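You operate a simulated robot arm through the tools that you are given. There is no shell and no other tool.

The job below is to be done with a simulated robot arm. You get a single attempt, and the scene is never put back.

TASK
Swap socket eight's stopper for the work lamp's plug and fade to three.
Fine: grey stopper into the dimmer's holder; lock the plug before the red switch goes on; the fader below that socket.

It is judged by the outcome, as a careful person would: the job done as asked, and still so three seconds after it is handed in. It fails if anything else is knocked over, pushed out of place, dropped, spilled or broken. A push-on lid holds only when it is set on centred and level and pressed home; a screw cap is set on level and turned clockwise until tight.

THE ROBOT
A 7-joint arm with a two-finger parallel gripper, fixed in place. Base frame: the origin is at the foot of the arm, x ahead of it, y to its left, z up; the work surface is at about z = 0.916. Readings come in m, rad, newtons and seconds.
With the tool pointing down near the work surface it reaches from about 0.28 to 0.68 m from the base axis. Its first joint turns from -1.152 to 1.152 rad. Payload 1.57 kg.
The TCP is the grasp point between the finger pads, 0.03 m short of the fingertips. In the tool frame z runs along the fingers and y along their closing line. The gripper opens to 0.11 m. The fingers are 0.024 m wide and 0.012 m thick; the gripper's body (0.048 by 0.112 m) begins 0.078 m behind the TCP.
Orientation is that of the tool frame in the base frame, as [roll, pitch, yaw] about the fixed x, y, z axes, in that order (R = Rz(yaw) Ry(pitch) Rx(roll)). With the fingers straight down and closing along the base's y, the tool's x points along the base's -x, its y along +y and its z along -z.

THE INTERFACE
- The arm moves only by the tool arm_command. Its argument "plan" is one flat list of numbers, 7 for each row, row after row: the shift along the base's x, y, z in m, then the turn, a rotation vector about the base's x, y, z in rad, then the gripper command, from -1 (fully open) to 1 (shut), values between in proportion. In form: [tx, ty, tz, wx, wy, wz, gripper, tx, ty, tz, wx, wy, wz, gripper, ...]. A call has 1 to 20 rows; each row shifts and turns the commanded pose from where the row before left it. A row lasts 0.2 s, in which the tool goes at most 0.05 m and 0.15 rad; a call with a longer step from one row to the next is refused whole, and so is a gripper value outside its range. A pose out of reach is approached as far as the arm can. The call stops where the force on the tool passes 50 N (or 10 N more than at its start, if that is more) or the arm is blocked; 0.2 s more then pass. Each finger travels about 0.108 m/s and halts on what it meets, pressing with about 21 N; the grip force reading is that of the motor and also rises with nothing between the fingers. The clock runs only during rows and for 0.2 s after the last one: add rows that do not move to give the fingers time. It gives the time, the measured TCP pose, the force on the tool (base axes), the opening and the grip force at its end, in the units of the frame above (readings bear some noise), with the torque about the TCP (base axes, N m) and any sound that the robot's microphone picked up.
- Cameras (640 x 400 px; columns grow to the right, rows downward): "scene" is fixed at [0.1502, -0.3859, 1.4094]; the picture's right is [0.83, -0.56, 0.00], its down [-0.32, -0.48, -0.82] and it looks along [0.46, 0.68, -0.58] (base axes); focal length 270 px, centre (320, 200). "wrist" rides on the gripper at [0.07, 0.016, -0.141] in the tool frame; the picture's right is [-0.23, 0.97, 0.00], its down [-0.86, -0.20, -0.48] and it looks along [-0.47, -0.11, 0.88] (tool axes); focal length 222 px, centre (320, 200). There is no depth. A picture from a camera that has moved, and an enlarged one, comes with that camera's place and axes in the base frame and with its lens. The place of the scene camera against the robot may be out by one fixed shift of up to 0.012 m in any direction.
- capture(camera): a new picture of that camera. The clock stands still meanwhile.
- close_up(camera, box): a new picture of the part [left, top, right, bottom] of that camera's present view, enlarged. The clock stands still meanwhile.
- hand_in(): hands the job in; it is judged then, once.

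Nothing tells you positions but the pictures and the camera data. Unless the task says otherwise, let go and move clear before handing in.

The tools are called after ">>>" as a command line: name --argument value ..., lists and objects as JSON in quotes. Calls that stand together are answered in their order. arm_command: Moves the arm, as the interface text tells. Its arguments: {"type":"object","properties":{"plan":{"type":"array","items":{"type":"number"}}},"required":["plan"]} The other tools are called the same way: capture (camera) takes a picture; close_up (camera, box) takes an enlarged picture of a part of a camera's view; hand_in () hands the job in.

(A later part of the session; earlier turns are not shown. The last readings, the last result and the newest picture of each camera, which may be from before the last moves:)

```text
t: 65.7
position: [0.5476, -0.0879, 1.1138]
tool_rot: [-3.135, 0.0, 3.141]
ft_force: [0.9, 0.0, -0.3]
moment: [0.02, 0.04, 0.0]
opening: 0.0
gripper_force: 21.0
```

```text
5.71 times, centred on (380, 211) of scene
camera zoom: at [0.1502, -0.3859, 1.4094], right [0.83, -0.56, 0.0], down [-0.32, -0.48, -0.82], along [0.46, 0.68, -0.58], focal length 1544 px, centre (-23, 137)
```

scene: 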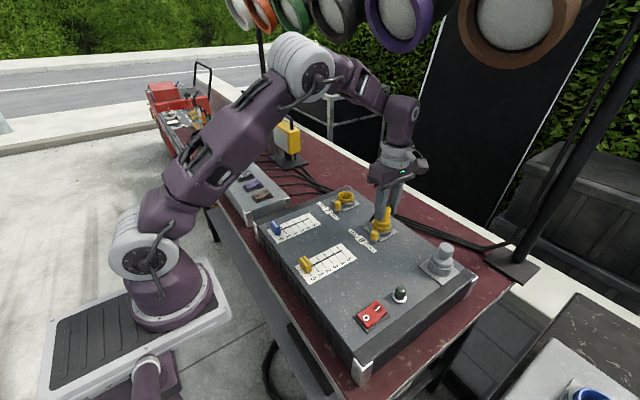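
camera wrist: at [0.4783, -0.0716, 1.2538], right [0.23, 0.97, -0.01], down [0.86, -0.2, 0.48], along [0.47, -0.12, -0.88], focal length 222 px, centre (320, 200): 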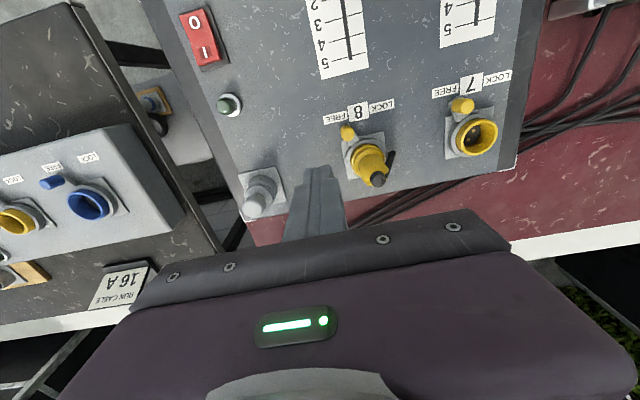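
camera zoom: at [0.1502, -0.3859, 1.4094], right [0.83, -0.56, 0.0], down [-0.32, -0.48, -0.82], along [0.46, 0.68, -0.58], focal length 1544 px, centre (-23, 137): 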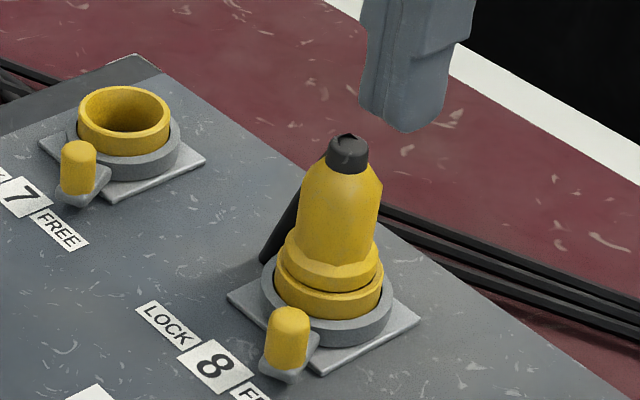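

The plug stands well, and after pressing the gap looks almost closed. I'll check with an enlargement from both cameras.

>>> close_up --camera "scene" --box '[364, 206, 400, 236]'

>>> close_up --camera "wrist" --box '[328, 110, 408, 195]'

```text
13.33 times, centred on (382, 221) of scene
camera zoom: at [0.1502, -0.3859, 1.4094], right [0.83, -0.56, 0.0], down [-0.32, -0.48, -0.82], along [0.46, 0.68, -0.58], focal length 3602 px, centre (-507, -80)
```

zoom: 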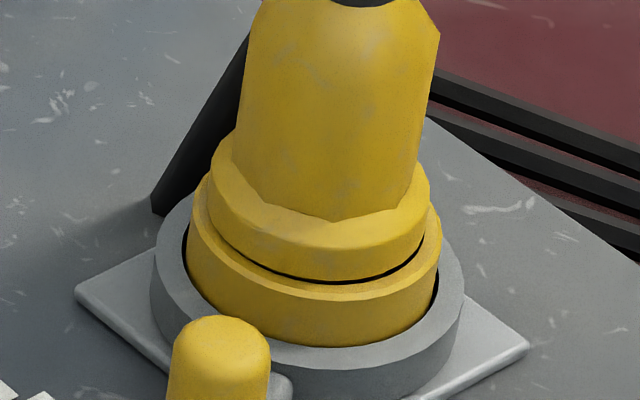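

```text
4.71 times, centred on (368, 152) of wrist
camera zoom: at [0.4783, -0.0716, 1.2538], right [0.23, 0.97, -0.01], down [0.86, -0.2, 0.48], along [0.47, -0.12, -0.88], focal length 1045 px, centre (94, 424)
```

zoom: 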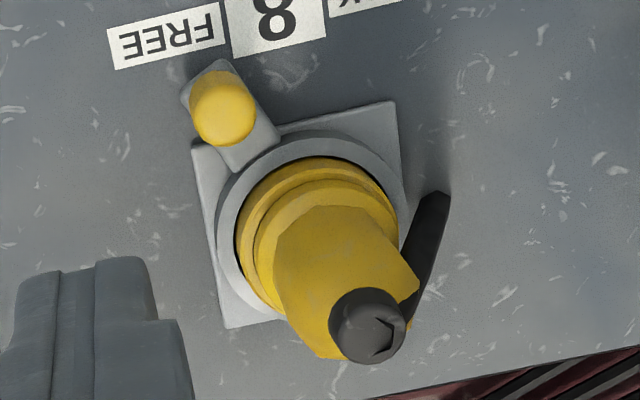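

The plug is level and its collar is all but on the rim. The lever post at FREE is at about (0.548, -0.050). I'll go down on its -y side and push toward LOCK (+y).

>>> arm_command --plan '[0, 0, -0.04, -0.006, 0, 0, 1, 0, 0, -0.04, 0, 0, 0, 1, 0, 0, -0.04, 0, 0, 0, 1, 0, 0, -0.024, 0, 0, 0, 1, 0, 0, 0, 0, 0, 0, 1]'

>>> close_up --camera "scene" --box '[340, 176, 420, 246]'

>>> close_up --camera "wrist" --box '[200, 80, 440, 230]'

```text
t: 66.9
position: [0.5463, -0.0905, 0.968]
tool_rot: [-3.129, -0.001, -3.141]
ft_force: [0.4, -0.5, -0.4]
moment: [0.01, -0.03, -0.02]
opening: 0.0
gripper_force: 20.9
```

```text
5.71 times, centred on (380, 211) of scene
camera zoom: at [0.1502, -0.3859, 1.4094], right [0.83, -0.56, 0.0], down [-0.32, -0.48, -0.82], along [0.46, 0.68, -0.58], focal length 1544 px, centre (-23, 137)
```

zoom: 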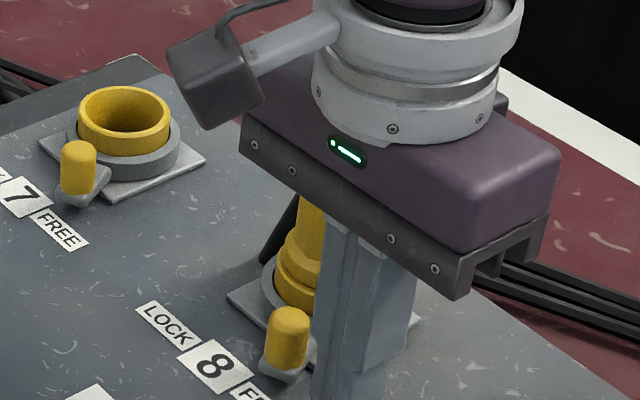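

```text
2.67 times, centred on (320, 155) of wrist
camera zoom: at [0.477, -0.073, 1.1077], right [0.23, 0.97, -0.01], down [0.86, -0.19, 0.48], along [0.47, -0.12, -0.88], focal length 592 px, centre (320, 320)
```

zoom: 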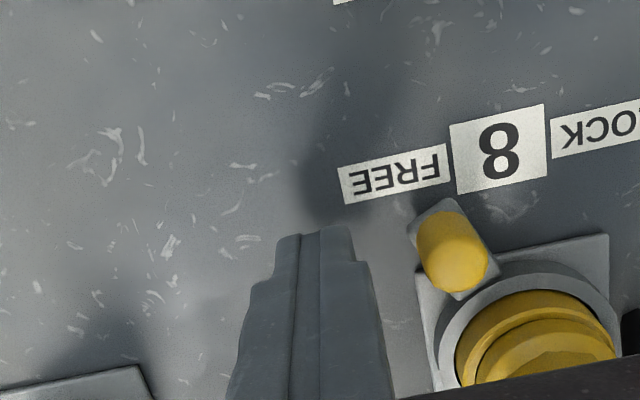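

The fingers are clear beside the post. I'll correct the small tilt and push in +y, following the lever's arc.

>>> arm_command --plan '[0, 0.01, 0, 0.012, 0, 0, 1, 0, 0.008, 0, 0, 0, 0, 1, -0.001, 0.008, 0, 0, 0, 0, 1, -0.001, 0.008, 0, 0, 0, 0, 1, -0.0005, 0.006, 0, 0, 0, 0, 1, 0, 0, 0, 0, 0, 0, 1]'

>>> close_up --camera "scene" --box '[340, 176, 420, 246]'

>>> close_up --camera "wrist" --box '[200, 80, 440, 230]'

```text
t: 68.3
position: [0.5451, -0.0479, 0.9688]
tool_rot: [3.14, -0.001, 3.141]
ft_force: [-0.6, 0.4, 0.4]
moment: [0.02, -0.01, 0.02]
opening: 0.0002
gripper_force: 20.7
```

```text
5.71 times, centred on (380, 211) of scene
camera zoom: at [0.1502, -0.3859, 1.4094], right [0.83, -0.56, 0.0], down [-0.32, -0.48, -0.82], along [0.46, 0.68, -0.58], focal length 1544 px, centre (-23, 137)
```

zoom: 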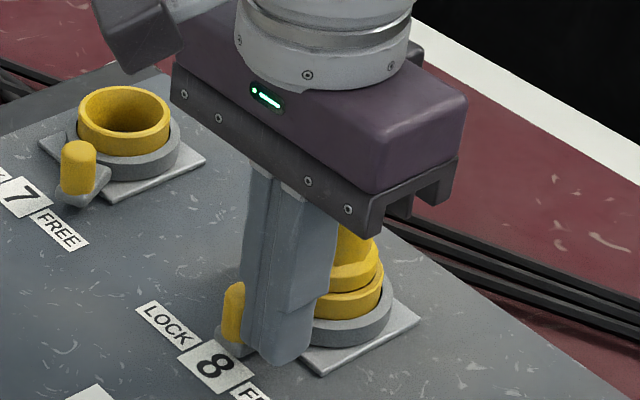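

```text
2.67 times, centred on (320, 155) of wrist
camera zoom: at [0.4759, -0.0327, 1.1089], right [0.23, 0.97, 0.0], down [0.86, -0.2, 0.48], along [0.47, -0.11, -0.88], focal length 592 px, centre (320, 320)
```

zoom: 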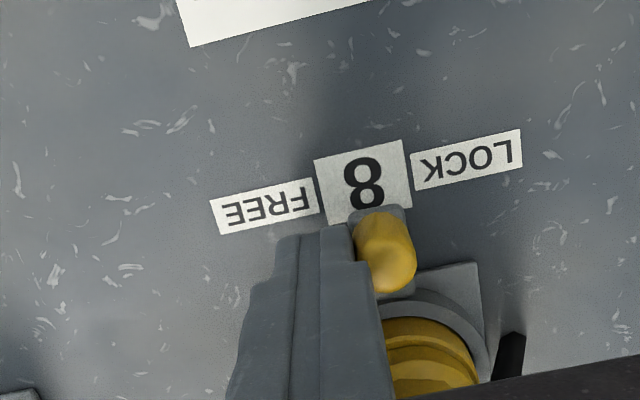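

The lever is moving freely and is past the middle. I'll go on to LOCK with smaller steps.

>>> arm_command --plan '[0.0005, 0.006, 0, 0, 0, 0, 1, 0.001, 0.006, 0, 0, 0, 0, 1, 0.001, 0.005, 0, 0, 0, 0, 1, 0, 0, 0, 0, 0, 0, 1]'

>>> arm_command --plan '[0.0005, 0.002, 0, 0, 0, 0, 1, 0, 0, 0, 0, 0, 0, 1]'

>>> close_up --camera "wrist" --box '[200, 80, 440, 230]'

>>> close_up --camera "scene" --box '[340, 176, 420, 246]'

```text
t: 69.3
position: [0.5473, -0.0314, 0.968]
tool_rot: [3.141, -0.002, -3.141]
ft_force: [-0.4, 0.3, 0.6]
moment: [-0.01, -0.02, -0.02]
opening: 0.0
gripper_force: 20.9
```

```text
t: 69.9
position: [0.548, -0.0293, 0.9686]
tool_rot: [-3.14, 0.0, 3.141]
ft_force: [-0.5, -0.3, 0.2]
moment: [0.01, -0.02, 0.0]
opening: 0.0003
gripper_force: 21.2
```

```text
2.67 times, centred on (320, 155) of wrist
camera zoom: at [0.4789, -0.0143, 1.1087], right [0.23, 0.97, 0.0], down [0.86, -0.2, 0.48], along [0.47, -0.11, -0.88], focal length 592 px, centre (320, 320)
```

zoom: 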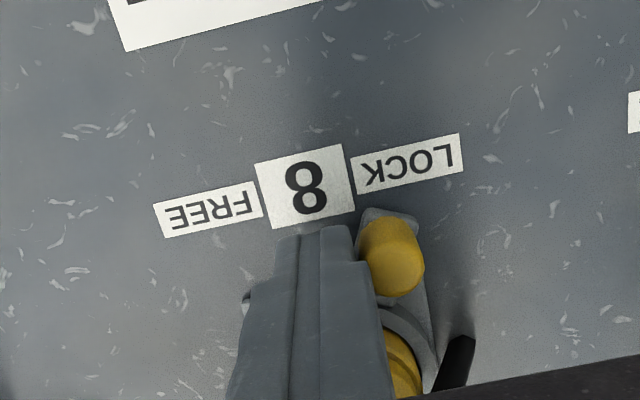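

```text
5.71 times, centred on (380, 211) of scene
camera zoom: at [0.1502, -0.3859, 1.4094], right [0.83, -0.56, 0.0], down [-0.32, -0.48, -0.82], along [0.46, 0.68, -0.58], focal length 1544 px, centre (-23, 137)
```

zoom: 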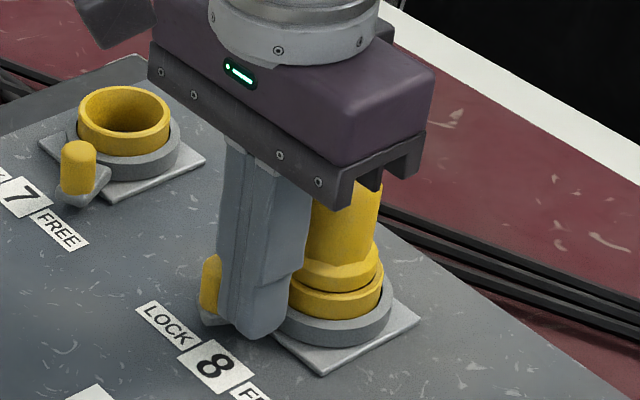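

The lever has reached about where it first stood. I'll push in 2 mm steps until I feel the stop.

>>> arm_command --plan '[0.0005, 0.002, 0, 0, 0, 0, 1, 0, 0, 0, 0, 0, 0, 1]'

>>> arm_command --plan '[0.0005, 0.002, 0, 0, 0, 0, 1, 0, 0, 0, 0, 0, 0, 1]'

>>> arm_command --plan '[0, 0.002, 0, 0, 0, 0, 1, 0, 0, 0, 0, 0, 0, 1]'

>>> close_up --camera "wrist" --box '[200, 80, 440, 230]'

```text
t: 70.5
position: [0.549, -0.027, 0.9674]
tool_rot: [-3.14, -0.004, -3.141]
ft_force: [-1.1, -3.1, 0.1]
moment: [-0.05, 0.07, -0.01]
opening: 0.0001
gripper_force: 21.4
```

```text
t: 71.1
position: [0.5494, -0.0261, 0.9672]
tool_rot: [-3.14, -0.001, 3.138]
ft_force: [-2.7, -15.2, 3.0]
moment: [-0.27, 0.09, -0.01]
opening: 0.0
gripper_force: 21.1
```

```text
t: 71.7
position: [0.5489, -0.0259, 0.9695]
tool_rot: [-3.136, 0.001, 3.139]
ft_force: [1.2, -35.4, -0.6]
moment: [-0.62, -0.03, -0.07]
opening: 0.0001
gripper_force: 21.0
```

```text
2.67 times, centred on (320, 155) of wrist
camera zoom: at [0.4804, -0.0098, 1.1086], right [0.23, 0.97, 0.0], down [0.85, -0.2, 0.48], along [0.47, -0.11, -0.88], focal length 592 px, centre (320, 320)
```

zoom: 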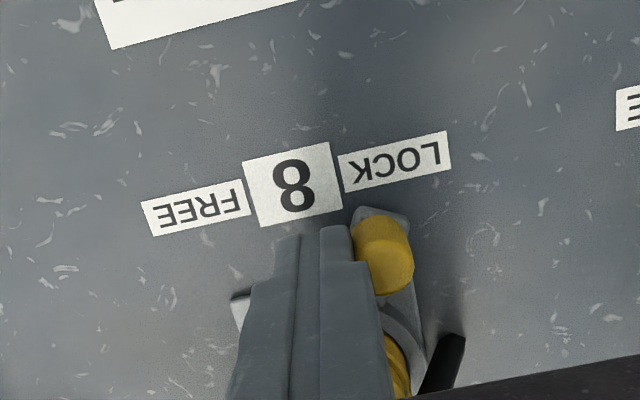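

The lever is at its LOCK stop (35 N). I'll back away and rise. Before any power, I'll test with a gentle tug that the plug is really held, so I turn the gripper again on the way over it.

>>> arm_command --plan '[0, -0.012, 0, 0, 0, 0, 1, 0, -0.01, 0, 0, 0, 0, 1, 0, 0, 0.04, 0, 0, 0, 1, 0, 0, 0.045, 0, 0, 0, 1, 0, 0, 0.045, 0, 0, 0, 1, 0, 0, 0, 0, 0, 0, 1]'

>>> close_up --camera "wrist" --box '[260, 60, 420, 220]'

>>> close_up --camera "scene" --box '[340, 176, 420, 246]'

```text
t: 73.1
position: [0.5504, -0.0432, 1.0971]
tool_rot: [-3.14, 0.001, 3.14]
ft_force: [0.2, 0.1, 0.7]
moment: [0.01, -0.02, -0.03]
opening: 0.0001
gripper_force: 21.2
```

```text
2.50 times, centred on (340, 140) of wrist
camera zoom: at [0.4804, -0.0272, 1.2384], right [0.23, 0.97, 0.0], down [0.86, -0.2, 0.48], along [0.47, -0.11, -0.88], focal length 555 px, centre (270, 350)
```

zoom: 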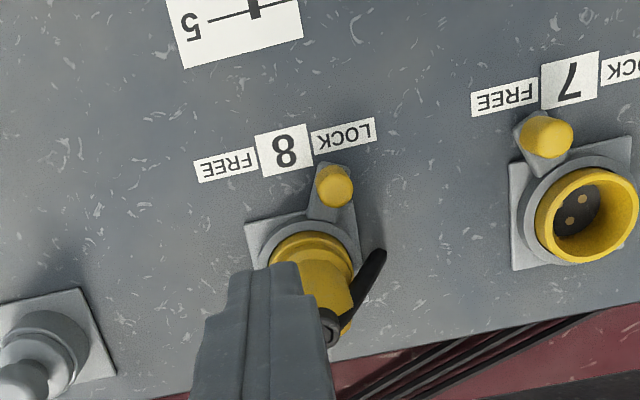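

```text
5.71 times, centred on (380, 211) of scene
camera zoom: at [0.1502, -0.3859, 1.4094], right [0.83, -0.56, 0.0], down [-0.32, -0.48, -0.82], along [0.46, 0.68, -0.58], focal length 1544 px, centre (-23, 137)
```

zoom: 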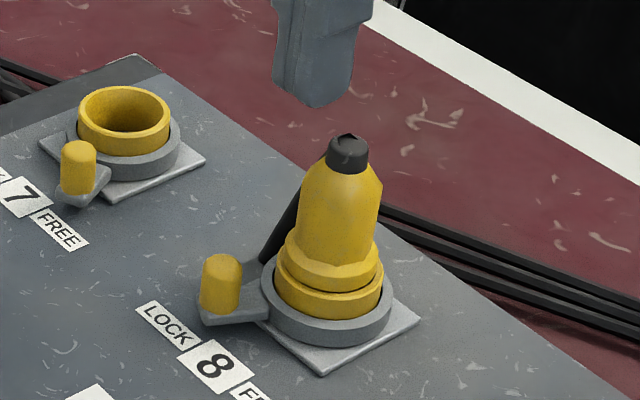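

The lever stands at LOCK, just as it did at the beginning. Now I'll turn above the plug for the gentle tug test.

>>> arm_command --plan '[0.0041, 0.001, 0.001, 0, 0, 0.1428, 1, 0.0041, 0.001, 0.001, 0, 0, 0.1428, 1, 0.0041, 0.001, 0.001, 0, 0, 0.1428, 1, 0.0041, 0.001, 0.001, 0, 0, 0.1428, 1, 0.0041, 0.001, 0.001, 0, 0, 0.1428, 1, 0.0041, 0.001, 0.001, 0, 0, 0.1428, 1, 0.0041, 0.001, 0.001, 0, 0, 0.1428, 0.5, 0.0041, 0.001, 0.001, 0, 0, 0.1428, 0.05, 0.0041, 0.001, 0.001, 0, 0, 0.1428, 0.05, 0.0041, 0.001, 0.001, 0, 0, 0.1428, 0.05, 0.0041, 0.001, 0, 0, 0, 0.1428, 0.05, 0, 0, 0, 0, 0, 0, 0.05, 0, 0, 0, 0, 0, 0, 0.05]'

>>> close_up --camera "wrist" --box '[250, 60, 400, 220]'

>>> close_up --camera "scene" --box '[340, 156, 420, 246]'

```text
t: 75.9
position: [0.5942, -0.034, 1.1086]
tool_rot: [3.141, -0.002, -1.572]
ft_force: [-0.1, 0.3, 0.4]
moment: [0.0, 0.0, -0.02]
opening: 0.0523
gripper_force: 0.1
```

```text
2.50 times, centred on (325, 140) of wrist
camera zoom: at [0.5792, -0.1043, 1.2495], right [-0.97, 0.23, 0.0], down [0.2, 0.86, 0.48], along [0.11, 0.47, -0.88], focal length 555 px, centre (308, 350)
```

zoom: 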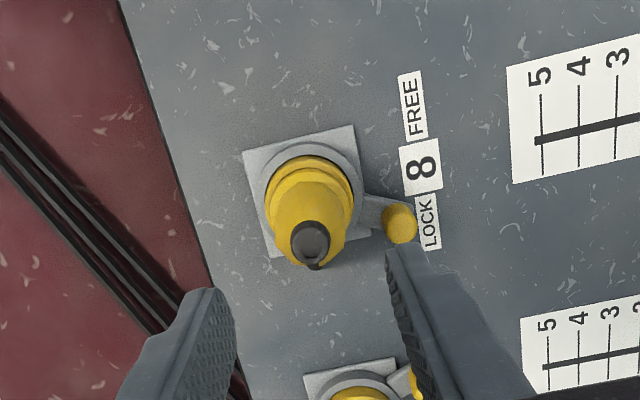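

```text
4.44 times, centred on (380, 201) of scene
camera zoom: at [0.1502, -0.3859, 1.4094], right [0.83, -0.56, 0.0], down [-0.32, -0.48, -0.82], along [0.46, 0.68, -0.58], focal length 1201 px, centre (53, 196)
```

zoom: 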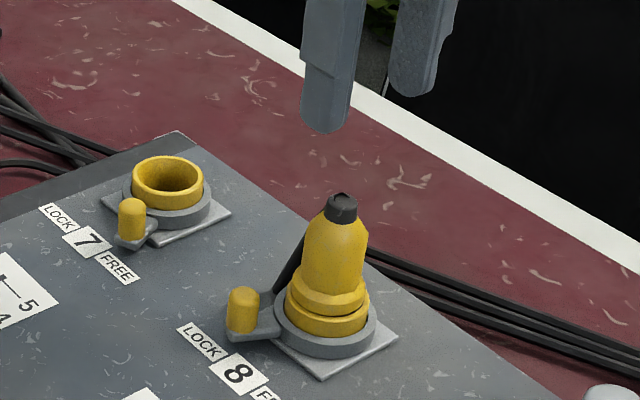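

The plug's axis is at about (0.596, -0.030). I'll go down around its body above the lever's height, grip it, and tug lightly.

>>> arm_command --plan '[0.001, 0.003, -0.03, 0, 0, 0, 0.05, 0, 0, -0.04, 0, 0, 0, 0.05, 0, 0, -0.034, 0, 0, 0, 0.05, 0, 0, 0, 0, 0, 0, 0.05]'

>>> close_up --camera "scene" --box '[340, 176, 420, 246]'

>>> close_up --camera "wrist" --box '[250, 80, 400, 220]'

```text
t: 76.9
position: [0.5963, -0.0311, 1.0054]
tool_rot: [3.141, -0.004, -1.571]
ft_force: [0.1, -0.3, 0.4]
moment: [0.01, 0.01, -0.02]
opening: 0.0526
gripper_force: 0.0
```

```text
5.71 times, centred on (380, 211) of scene
camera zoom: at [0.1502, -0.3859, 1.4094], right [0.83, -0.56, 0.0], down [-0.32, -0.48, -0.82], along [0.46, 0.68, -0.58], focal length 1544 px, centre (-23, 137)
```

zoom: 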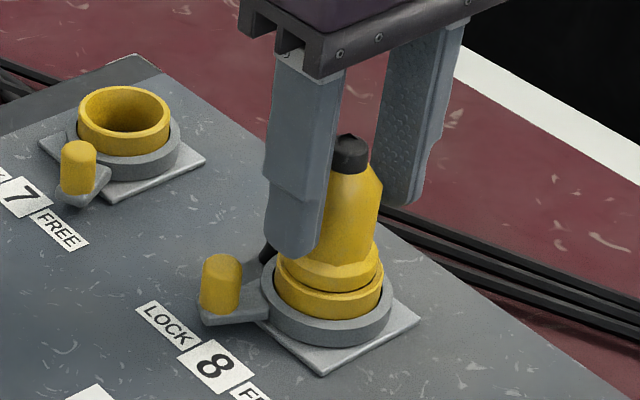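

```text
2.86 times, centred on (325, 150) of wrist
camera zoom: at [0.5799, -0.1021, 1.1458], right [-0.97, 0.23, 0.0], down [0.2, 0.86, 0.48], along [0.11, 0.46, -0.88], focal length 635 px, centre (306, 343)
```

zoom: 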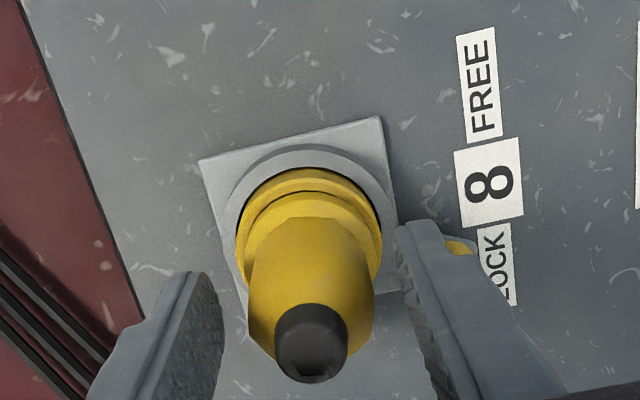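

Well centred and clear of the lever. I'll grip and pull up only a couple of millimetres to feel whether the plug is held.

>>> arm_command --plan '[0, 0, 0, 0, 0, 0, 0.3, 0, 0, 0, 0, 0, 0, 1, 0, 0, 0, 0, 0, 0, 1]'

>>> arm_command --plan '[0, 0, 0.0015, 0, 0, 0, 1, 0, 0, 0, 0, 0, 0, 1]'

>>> close_up --camera "scene" --box '[364, 206, 400, 236]'

```text
t: 77.7
position: [0.5948, -0.0312, 1.006]
tool_rot: [3.14, -0.001, -1.571]
ft_force: [-0.8, -0.2, -0.1]
moment: [0.01, 0.0, -0.01]
opening: 0.0328
gripper_force: 20.9
```

```text
t: 78.3
position: [0.5953, -0.0303, 1.0064]
tool_rot: [-3.141, -0.003, -1.571]
ft_force: [0.8, -0.1, -1.4]
moment: [-0.02, 0.0, 0.01]
opening: 0.0327
gripper_force: 20.7
```

```text
13.33 times, centred on (382, 221) of scene
camera zoom: at [0.1502, -0.3859, 1.4093], right [0.83, -0.56, 0.0], down [-0.32, -0.48, -0.82], along [0.46, 0.68, -0.58], focal length 3602 px, centre (-507, -80)
```

zoom: 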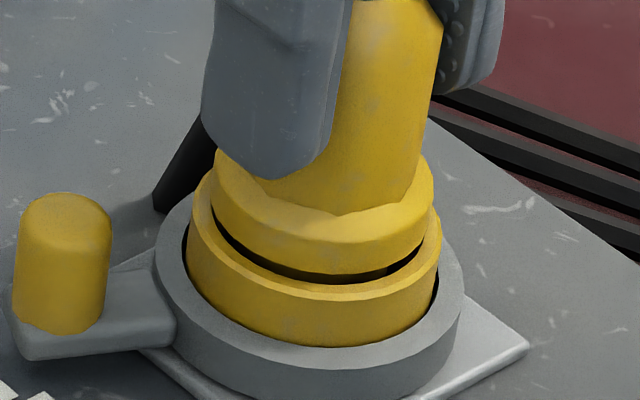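

The plug rose about 1.5 mm without resistance. I'll pull 2 mm more to see whether the lock catches it.

>>> arm_command --plan '[0, 0, 0.002, 0, 0, 0, 1, 0, 0, 0, 0, 0, 0, 1]'

>>> close_up --camera "scene" --box '[364, 206, 400, 236]'

```text
t: 78.9
position: [0.595, -0.0295, 1.0088]
tool_rot: [3.14, 0.0, -1.569]
ft_force: [-0.8, 0.6, -7.8]
moment: [-0.01, 0.0, 0.01]
opening: 0.0326
gripper_force: 21.4
```

```text
13.33 times, centred on (382, 221) of scene
camera zoom: at [0.1504, -0.3859, 1.4093], right [0.83, -0.56, 0.0], down [-0.32, -0.48, -0.82], along [0.46, 0.68, -0.58], focal length 3602 px, centre (-507, -80)
```

zoom: 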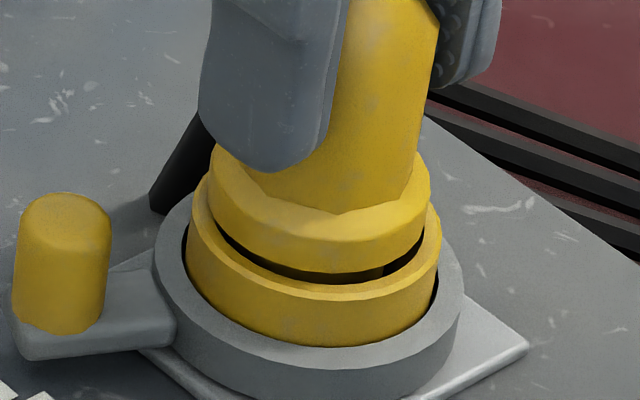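

A downward pull of 8 N has appeared, so the lock seems to catch after about 3 mm of play. One more millimetre will confirm it.

>>> arm_command --plan '[0, 0, 0.001, 0, 0, 0, 1, 0, 0, 0, 0, 0, 0, 1]'

>>> close_up --camera "scene" --box '[364, 206, 400, 236]'

```text
t: 79.5
position: [0.5954, -0.0314, 1.0081]
tool_rot: [-3.141, -0.002, -1.571]
ft_force: [0.2, 0.5, -8.3]
moment: [-0.06, -0.02, 0.0]
opening: 0.0325
gripper_force: 21.2
```

```text
13.33 times, centred on (382, 221) of scene
camera zoom: at [0.1504, -0.3859, 1.4093], right [0.83, -0.56, 0.0], down [-0.32, -0.48, -0.82], along [0.46, 0.68, -0.58], focal length 3602 px, centre (-507, -80)
```

zoom: 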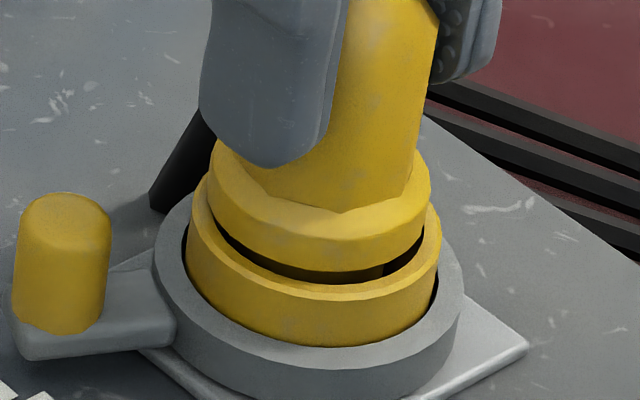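

The plug stays put and resists, so the lever does hold it. I'll push it back down to its seat, then let go and rise.

>>> arm_command --plan '[0, 0, -0.002, 0, 0, 0, 1, 0, 0, -0.002, 0, 0, 0, 1, 0, 0, -0.002, 0, 0, 0, 1, 0, 0, 0, 0, 0, 0, 1]'

>>> close_up --camera "scene" --box '[364, 206, 400, 236]'

```text
t: 80.5
position: [0.5962, -0.0315, 1.0035]
tool_rot: [-3.138, -0.002, -1.572]
ft_force: [0.3, -0.2, 16.7]
moment: [-0.01, 0.0, -0.03]
opening: 0.0328
gripper_force: 21.2
```

```text
13.33 times, centred on (382, 221) of scene
camera zoom: at [0.1499, -0.3859, 1.4094], right [0.83, -0.56, 0.0], down [-0.32, -0.48, -0.82], along [0.46, 0.68, -0.58], focal length 3602 px, centre (-507, -80)
```

zoom: 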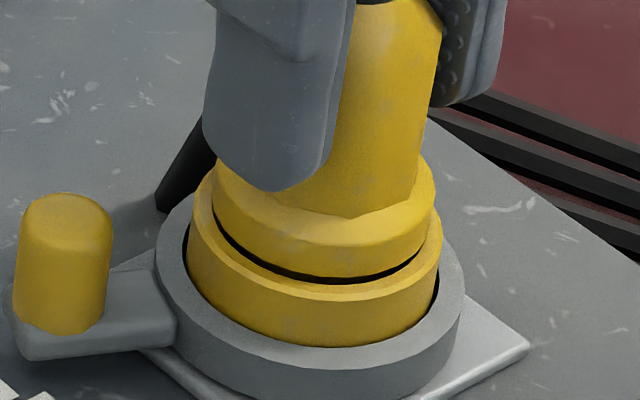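

Pressed back to contact. Now I'll release and see it settle as before.

>>> arm_command --plan '[0, 0, 0, 0, 0, 0, 0.05, 0, 0, 0, 0, 0, 0, 0.05, 0, 0, 0.03, 0, 0, 0, 0.05, 0, 0, 0.04, 0, 0, 0, 0.05, 0, 0, 0.03, 0, 0, 0, 0.05, 0, 0, 0, 0, 0, 0, 0.05]'

>>> close_up --camera "scene" --box '[364, 206, 400, 236]'

>>> close_up --camera "scene" --box '[340, 176, 420, 246]'

>>> close_up --camera "wrist" --box '[250, 80, 400, 220]'

```text
t: 81.9
position: [0.5967, -0.0324, 1.1028]
tool_rot: [3.14, -0.002, -1.57]
ft_force: [0.9, 0.3, 0.3]
moment: [-0.02, 0.01, 0.02]
opening: 0.0519
gripper_force: 0.1
```

```text
13.33 times, centred on (382, 221) of scene
camera zoom: at [0.1502, -0.3859, 1.4094], right [0.83, -0.56, 0.0], down [-0.32, -0.48, -0.82], along [0.46, 0.68, -0.58], focal length 3602 px, centre (-507, -80)
```

zoom: 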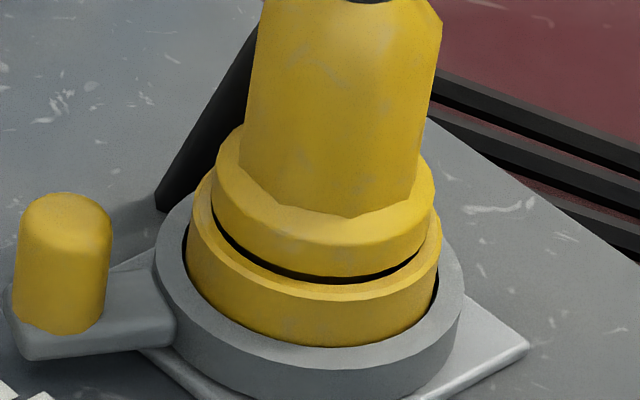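

```text
5.71 times, centred on (380, 211) of scene
camera zoom: at [0.1502, -0.3859, 1.4094], right [0.83, -0.56, 0.0], down [-0.32, -0.48, -0.82], along [0.46, 0.68, -0.58], focal length 1544 px, centre (-23, 137)
```

zoom: 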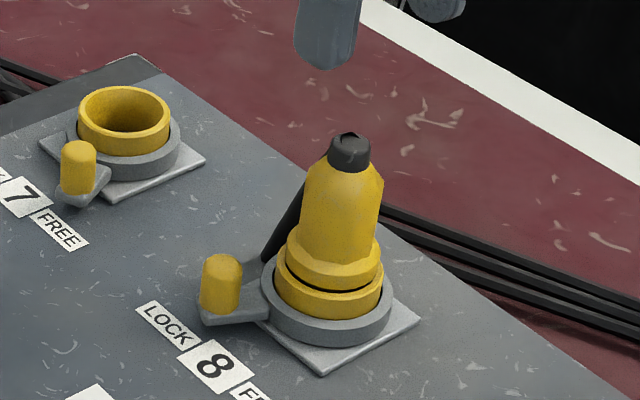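

```text
2.86 times, centred on (325, 150) of wrist
camera zoom: at [0.5807, -0.1034, 1.2427], right [-0.97, 0.23, 0.0], down [0.2, 0.86, 0.48], along [0.11, 0.47, -0.88], focal length 635 px, centre (306, 343)
```

zoom: 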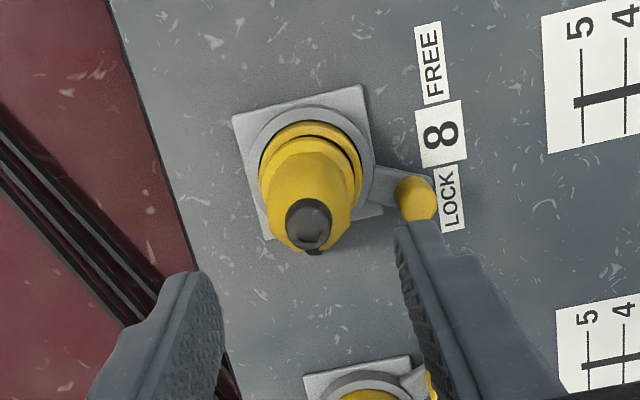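

The tug left the plug about 1 mm higher and shifted toward +x compared with its settled position. I'll re-seat it by pressing on the collar with the fingers loosely around the body, shifted slightly toward -x.

>>> arm_command --plan '[-0.001, 0.001, -0.03, 0, 0, 0, 0.05, 0, 0, -0.04, 0, 0, 0, 0.05, 0, 0, -0.03, 0, 0, 0, 0.05, 0, 0, 0, 0, 0, 0, 0.36, 0, 0, 0, 0, 0, 0, 0.36, 0, 0, -0.006, 0, 0, 0, 0.36, 0, 0, 0, 0, 0, 0, 0.36]'

>>> close_up --camera "scene" --box '[364, 206, 400, 236]'

```text
t: 83.5
position: [0.5944, -0.0316, 0.9936]
tool_rot: [3.141, -0.002, -1.569]
ft_force: [0.8, -1.5, 0.1]
moment: [-0.06, -0.02, -0.03]
opening: 0.0356
gripper_force: 0.3
```

```text
13.33 times, centred on (382, 221) of scene
camera zoom: at [0.1502, -0.3859, 1.4094], right [0.83, -0.56, 0.0], down [-0.32, -0.48, -0.82], along [0.46, 0.68, -0.58], focal length 3602 px, centre (-507, -80)
```

zoom: 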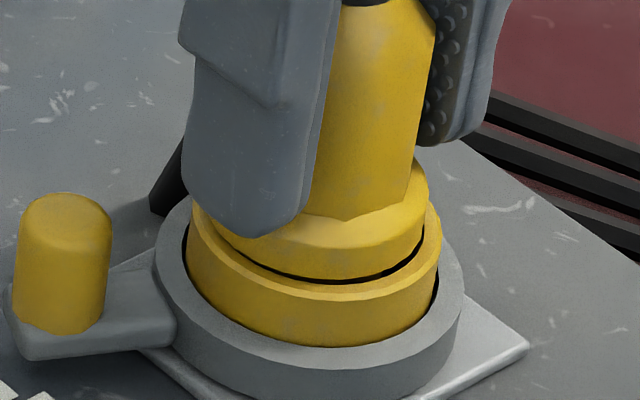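

The nudge brought the plug back and the gap shrank. Now a measured press on the collar.

>>> arm_command --plan '[0, 0, -0.003, 0, 0, 0, 0.36, 0, 0, 0, 0, 0, 0, 0.36]'

>>> arm_command --plan '[0, 0, -0.0015, 0, 0, 0, 0.36, 0, 0, 0, 0, 0, 0, 0.36]'

>>> close_up --camera "scene" --box '[364, 206, 400, 236]'

```text
t: 84.1
position: [0.5942, -0.0314, 0.9918]
tool_rot: [-3.142, -0.002, -1.572]
ft_force: [0.0, 0.7, -0.1]
moment: [0.02, 0.0, 0.03]
opening: 0.0352
gripper_force: 0.0
```

```text
t: 84.7
position: [0.5946, -0.0313, 0.9916]
tool_rot: [-3.14, 0.0, -1.57]
ft_force: [-0.2, -0.4, 5.2]
moment: [0.02, 0.02, 0.05]
opening: 0.0354
gripper_force: 0.0
```

```text
13.33 times, centred on (382, 221) of scene
camera zoom: at [0.1501, -0.3859, 1.4094], right [0.83, -0.56, 0.0], down [-0.32, -0.48, -0.82], along [0.46, 0.68, -0.58], focal length 3602 px, centre (-507, -80)
```

zoom: 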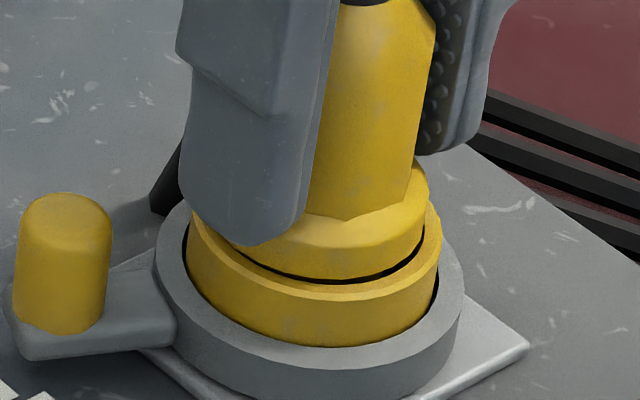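

Contact starts at 5 N. One more press to about 25 N, then release.

>>> arm_command --plan '[0, 0, -0.0015, 0, 0, 0, 0.36, 0, 0, 0, 0, 0, 0, 0.36]'

>>> close_up --camera "scene" --box '[364, 206, 400, 236]'

>>> arm_command --plan '[0, 0, 0.003, 0, 0, 0, 0.36, 0, 0, 0, 0, 0, 0, 0.05, 0, 0, 0, 0, 0, 0, 0.05, 0, 0, 0.03, 0, 0, 0, 0.05, 0, 0, 0.04, 0, 0, 0, 0.05, 0, 0, 0.04, 0, 0, 0, 0.05, 0, 0, 0, 0, 0, 0, 0.05]'

>>> close_up --camera "scene" --box '[364, 206, 400, 236]'

>>> close_up --camera "wrist" --box '[250, 80, 400, 220]'

```text
t: 85.3
position: [0.5946, -0.0303, 0.9908]
tool_rot: [-3.138, -0.001, -1.571]
ft_force: [-3.3, -1.8, 24.9]
moment: [-0.05, 0.32, 0.0]
opening: 0.0357
gripper_force: 0.3
```

```text
13.33 times, centred on (382, 221) of scene
camera zoom: at [0.1496, -0.3859, 1.4094], right [0.83, -0.56, 0.0], down [-0.32, -0.48, -0.82], along [0.46, 0.68, -0.58], focal length 3602 px, centre (-507, -80)
```

zoom: 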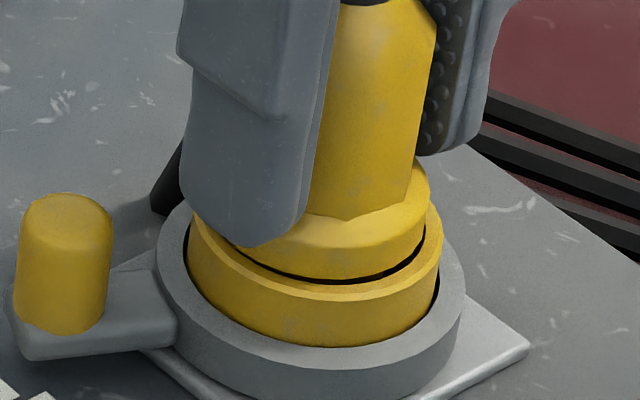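

```text
t: 86.9
position: [0.5939, -0.0258, 1.1026]
tool_rot: [-3.141, 0.0, -1.573]
ft_force: [-0.8, 0.2, 0.6]
moment: [0.01, 0.02, 0.01]
opening: 0.052
gripper_force: 0.1
```

```text
13.33 times, centred on (382, 221) of scene
camera zoom: at [0.1502, -0.3859, 1.4094], right [0.83, -0.56, 0.0], down [-0.32, -0.48, -0.82], along [0.46, 0.68, -0.58], focal length 3602 px, centre (-507, -80)
```

zoom: 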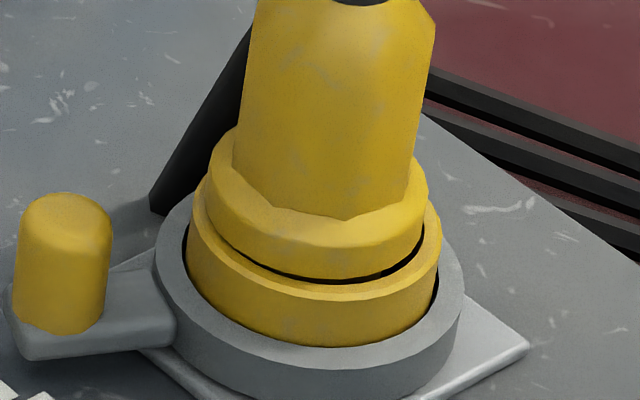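

```text
2.86 times, centred on (325, 150) of wrist
camera zoom: at [0.5785, -0.0969, 1.243], right [-0.97, 0.23, 0.0], down [0.2, 0.86, 0.48], along [0.11, 0.47, -0.88], focal length 635 px, centre (306, 343)
```

zoom: 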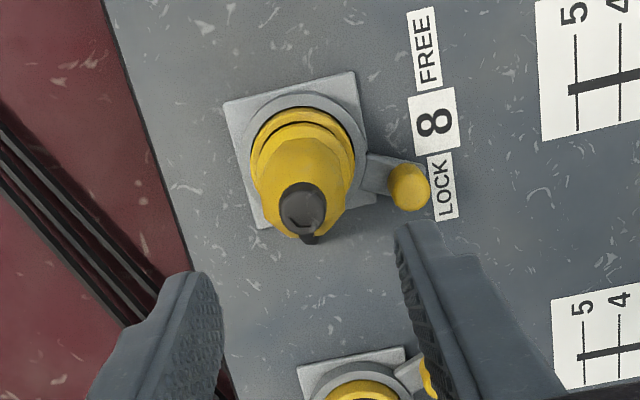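

The plug sits level at full depth again and the lever is at LOCK. Next is the red switch: I'll close the fingers and move near it for a closer look.

>>> arm_command --plan '[-0.03, -0.02, 0, 0, 0, 0, 1, -0.03, -0.02, 0, 0, 0, 0, 1, -0.03, -0.02, 0, 0, 0, 0, 1, -0.03, -0.02, -0.005, 0, 0, 0, 1, -0.03, -0.02, -0.005, 0, 0, 0, 1, -0.03, -0.03, -0.005, 0, 0, 0, 1, 0, 0, 0, 0, 0, 0, 1]'

>>> capture --camera "wrist"

>>> close_up --camera "wrist" --box '[270, 40, 420, 200]'

>>> close_up --camera "scene" --box '[340, 280, 420, 340]'

```text
t: 88.5
position: [0.4132, -0.1586, 1.0888]
tool_rot: [-3.141, -0.001, -1.571]
ft_force: [0.8, -0.2, -0.1]
moment: [0.04, -0.01, -0.01]
opening: 0.0002
gripper_force: 20.7
```

```text
taken
camera wrist: at [0.3971, -0.2297, 1.2292], right [-0.97, 0.23, 0.0], down [0.2, 0.86, 0.48], along [0.11, 0.47, -0.88], focal length 222 px, centre (320, 200)
```

wrist: 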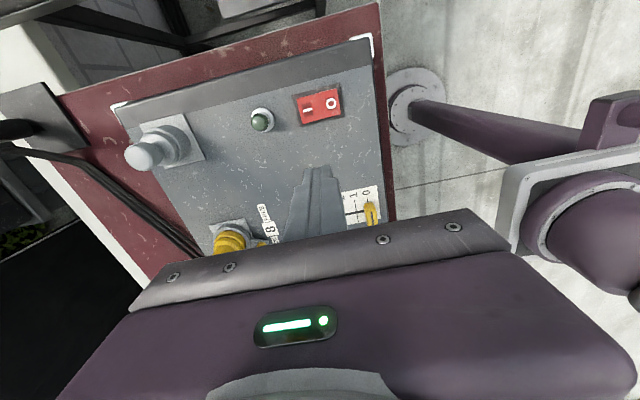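

```text
2.50 times, centred on (345, 120) of wrist
camera zoom: at [0.3971, -0.2297, 1.2292], right [-0.97, 0.23, 0.0], down [0.2, 0.86, 0.48], along [0.11, 0.47, -0.88], focal length 555 px, centre (258, 400)
```

zoom: 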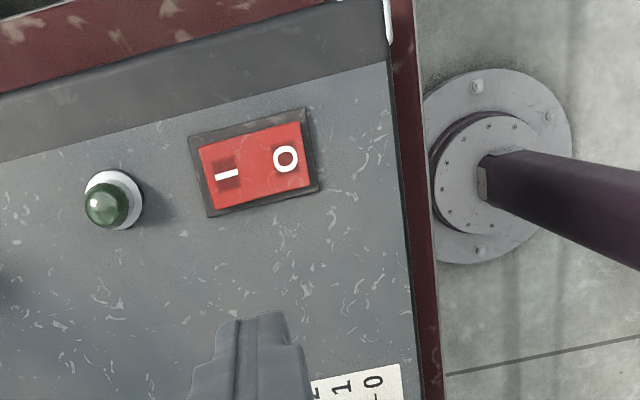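

```text
6.67 times, centred on (380, 310) of scene
camera zoom: at [0.1501, -0.3859, 1.4094], right [0.83, -0.56, 0.0], down [-0.32, -0.48, -0.82], along [0.46, 0.68, -0.58], focal length 1801 px, centre (-80, -533)
```

zoom: 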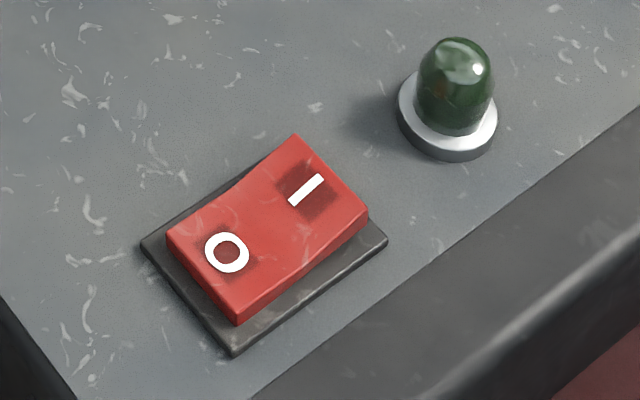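

The rocker lies along x: "O" at about (0.390, -0.201) is pressed in, and "I" at (0.420, -0.200) is raised, so the switch is off. I'll go over "I" and down toward it.

>>> arm_command --plan '[0.0045, -0.02, -0.03, 0, 0, 0, 1, 0.0045, -0.02, -0.03, 0, 0, 0, 1, 0, 0, -0.035, 0, 0, 0, 1, 0, 0, 0, 0, 0, 0, 1]'

>>> close_up --camera "wrist" --box '[240, 60, 400, 220]'

>>> close_up --camera "scene" --box '[340, 260, 420, 340]'

```text
t: 89.5
position: [0.4225, -0.198, 0.9915]
tool_rot: [3.141, -0.002, -1.571]
ft_force: [0.0, 0.0, -0.7]
moment: [-0.01, -0.01, -0.02]
opening: 0.0
gripper_force: 21.1
```

```text
2.50 times, centred on (320, 140) of wrist
camera zoom: at [0.4076, -0.2695, 1.1322], right [-0.97, 0.23, 0.0], down [0.2, 0.86, 0.48], along [0.11, 0.47, -0.88], focal length 555 px, centre (320, 350)
```

zoom: 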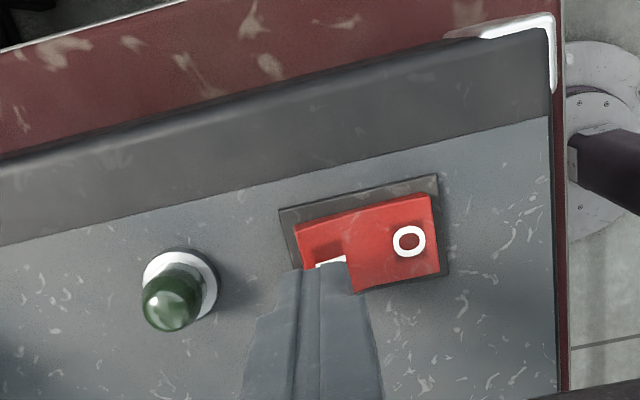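

```text
5.00 times, centred on (380, 300) of scene
camera zoom: at [0.1502, -0.3859, 1.4094], right [0.83, -0.56, 0.0], down [-0.32, -0.48, -0.82], along [0.46, 0.68, -0.58], focal length 1351 px, centre (20, -300)
```

zoom: 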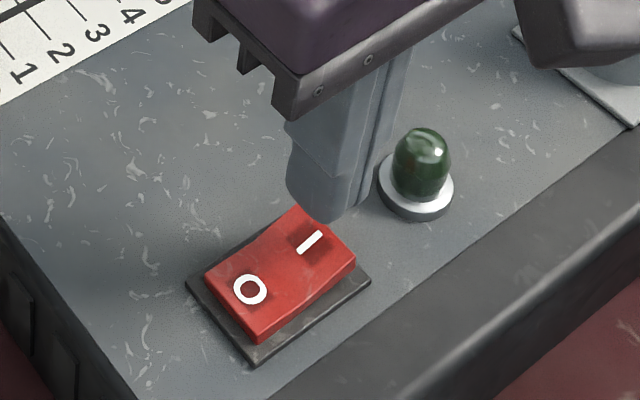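

The closed fingertips are right above the "I". I'll press down in small steps.

>>> arm_command --plan '[0, 0, -0.012, 0, 0, 0, 1, 0, 0, -0.005, 0, 0, 0, 1, 0, 0, 0, 0, 0, 0, 1]'

>>> arm_command --plan '[0, 0, -0.003, 0, 0, 0, 1, 0, 0, 0, 0, 0, 0, 1]'

>>> close_up --camera "scene" --box '[340, 260, 420, 340]'

```text
t: 90.3
position: [0.4217, -0.1977, 0.9766]
tool_rot: [3.141, -0.002, -1.57]
ft_force: [0.2, 0.5, 0.0]
moment: [0.02, -0.01, 0.0]
opening: 0.0002
gripper_force: 21.2
```

```text
t: 90.9
position: [0.4233, -0.1989, 0.9737]
tool_rot: [3.141, -0.001, -1.571]
ft_force: [0.7, -0.5, -0.1]
moment: [-0.01, -0.03, -0.03]
opening: 0.0
gripper_force: 21.5
```

```text
5.00 times, centred on (380, 300) of scene
camera zoom: at [0.1502, -0.3859, 1.4094], right [0.83, -0.56, 0.0], down [-0.32, -0.48, -0.82], along [0.46, 0.68, -0.58], focal length 1351 px, centre (20, -300)
```

zoom: 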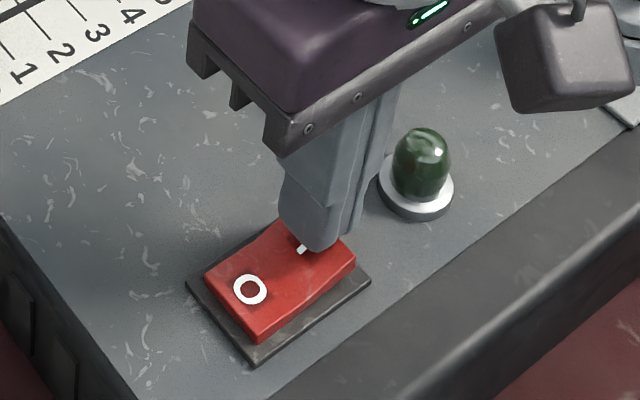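

Almost touching. Further 3 mm steps onto the "I" end.

>>> arm_command --plan '[0, 0, -0.003, 0, 0, 0, 1, 0, 0, 0, 0, 0, 0, 1]'

>>> arm_command --plan '[0, 0, -0.003, 0, 0, 0, 1, 0, 0, 0, 0, 0, 0, 1]'

>>> arm_command --plan '[0, 0, -0.003, 0, 0, 0, 1, 0, 0, 0, 0, 0, 0, 1]'

>>> close_up --camera "scene" --box '[340, 260, 420, 340]'

```text
t: 91.5
position: [0.4225, -0.1981, 0.97]
tool_rot: [3.141, 0.0, -1.571]
ft_force: [-0.7, -0.7, 0.0]
moment: [0.02, 0.04, 0.03]
opening: 0.0
gripper_force: 20.5
```

```text
t: 92.1
position: [0.4236, -0.1987, 0.9671]
tool_rot: [-3.142, -0.003, -1.57]
ft_force: [1.0, 0.0, 0.9]
moment: [0.01, -0.02, -0.03]
opening: 0.0001
gripper_force: 20.8
```

```text
t: 92.7
position: [0.4227, -0.2001, 0.9639]
tool_rot: [-3.141, -0.004, -1.57]
ft_force: [-3.0, 1.2, 17.0]
moment: [0.07, 0.28, -0.02]
opening: 0.0002
gripper_force: 20.7
```

```text
5.00 times, centred on (380, 300) of scene
camera zoom: at [0.1499, -0.3857, 1.4094], right [0.83, -0.56, 0.0], down [-0.32, -0.48, -0.82], along [0.46, 0.68, -0.58], focal length 1351 px, centre (20, -300)
```

zoom: 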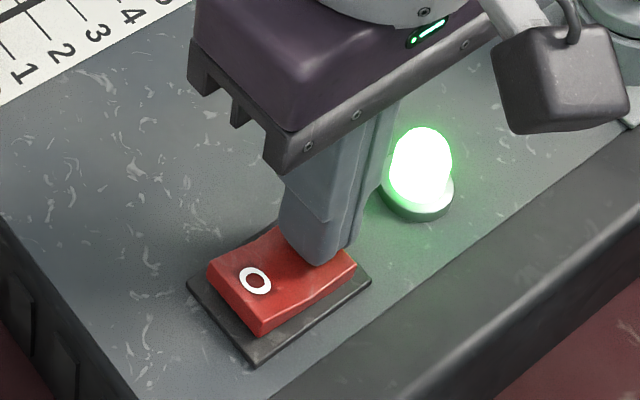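

The green lamp lit, so the switch has gone to "I". I'll rise and check that it stays on.

>>> arm_command --plan '[0, 0, 0.02, 0, 0, 0, 1, 0, 0, 0.04, 0, 0, 0, 1, 0, 0, 0.04, 0, 0, 0, 1, 0, 0, 0, 0, 0, 0, 1]'

>>> capture --camera "scene"

>>> close_up --camera "scene" --box '[340, 260, 420, 340]'

>>> close_up --camera "scene" --box '[280, 230, 380, 290]'

```text
t: 93.7
position: [0.4235, -0.2, 1.0658]
tool_rot: [3.141, -0.001, -1.57]
ft_force: [-0.8, -0.6, 0.6]
moment: [0.03, -0.01, 0.01]
opening: 0.0003
gripper_force: 20.7
```

```text
taken
```

scene: 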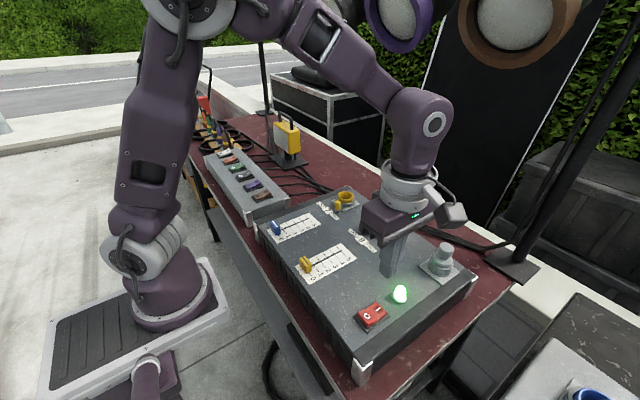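

```text
5.00 times, centred on (380, 300) of scene
camera zoom: at [0.1502, -0.3859, 1.4094], right [0.83, -0.56, 0.0], down [-0.32, -0.48, -0.82], along [0.46, 0.68, -0.58], focal length 1351 px, centre (20, -300)
```

zoom: 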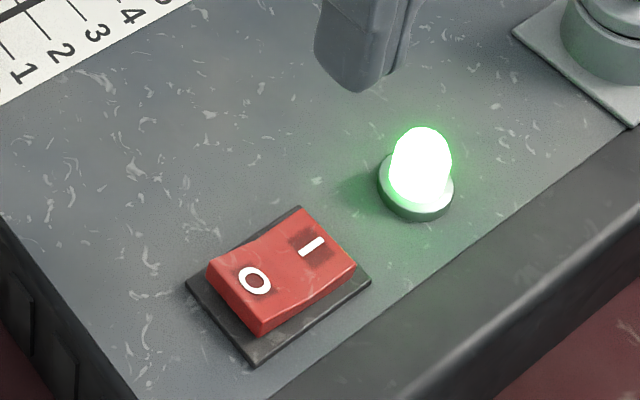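

```text
6.40 times, centred on (330, 260) of scene
camera zoom: at [0.1502, -0.3859, 1.4094], right [0.83, -0.56, 0.0], down [-0.32, -0.48, -0.82], along [0.46, 0.68, -0.58], focal length 1729 px, centre (256, -184)
```

zoom: 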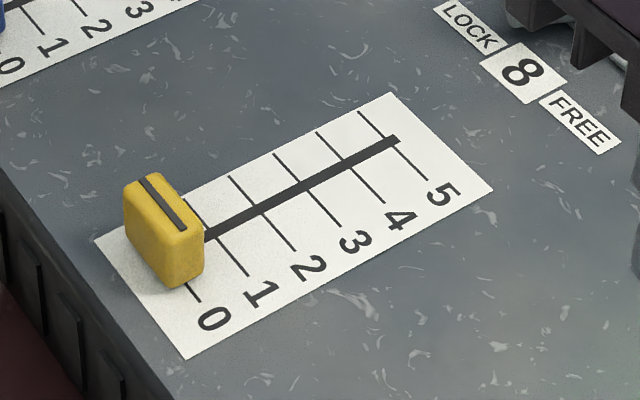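

The switch stays on "I" with the green lamp lit. The yellow fader, in line with socket 8, is the right one and stands at 0. I'll move so that the wrist camera can measure the scale.

>>> arm_command --plan '[0, 0.045, 0, 0, 0, 0, 1, 0, 0.045, 0, 0, 0, 0, 1, 0.004, 0.05, 0, 0, 0, 0, 1, 0.004, 0.049, 0, 0, 0, 0, 1, 0, 0, 0, 0, 0, 0, 1]'

>>> close_up --camera "wrist" --box '[240, 60, 440, 185]'

>>> capture --camera "wrist"

```text
refused: row 3 steps farther than a row can; nothing moved
```

```text
3.20 times, centred on (340, 122) of wrist
camera zoom: at [0.4079, -0.2707, 1.2068], right [-0.97, 0.23, 0.0], down [0.2, 0.86, 0.48], along [0.11, 0.47, -0.88], focal length 711 px, centre (256, 448)
```

zoom: 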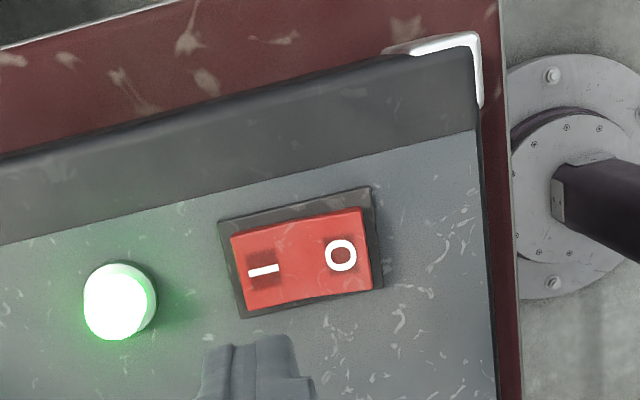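

```text
taken
camera wrist: at [0.4079, -0.2707, 1.2068], right [-0.97, 0.23, 0.0], down [0.2, 0.86, 0.48], along [0.11, 0.47, -0.88], focal length 222 px, centre (320, 200)
```

wrist: 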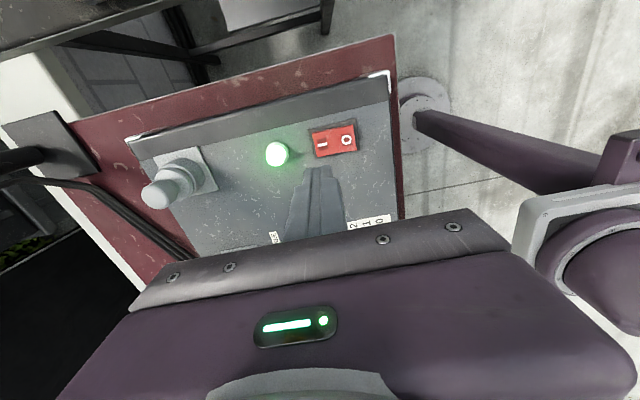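

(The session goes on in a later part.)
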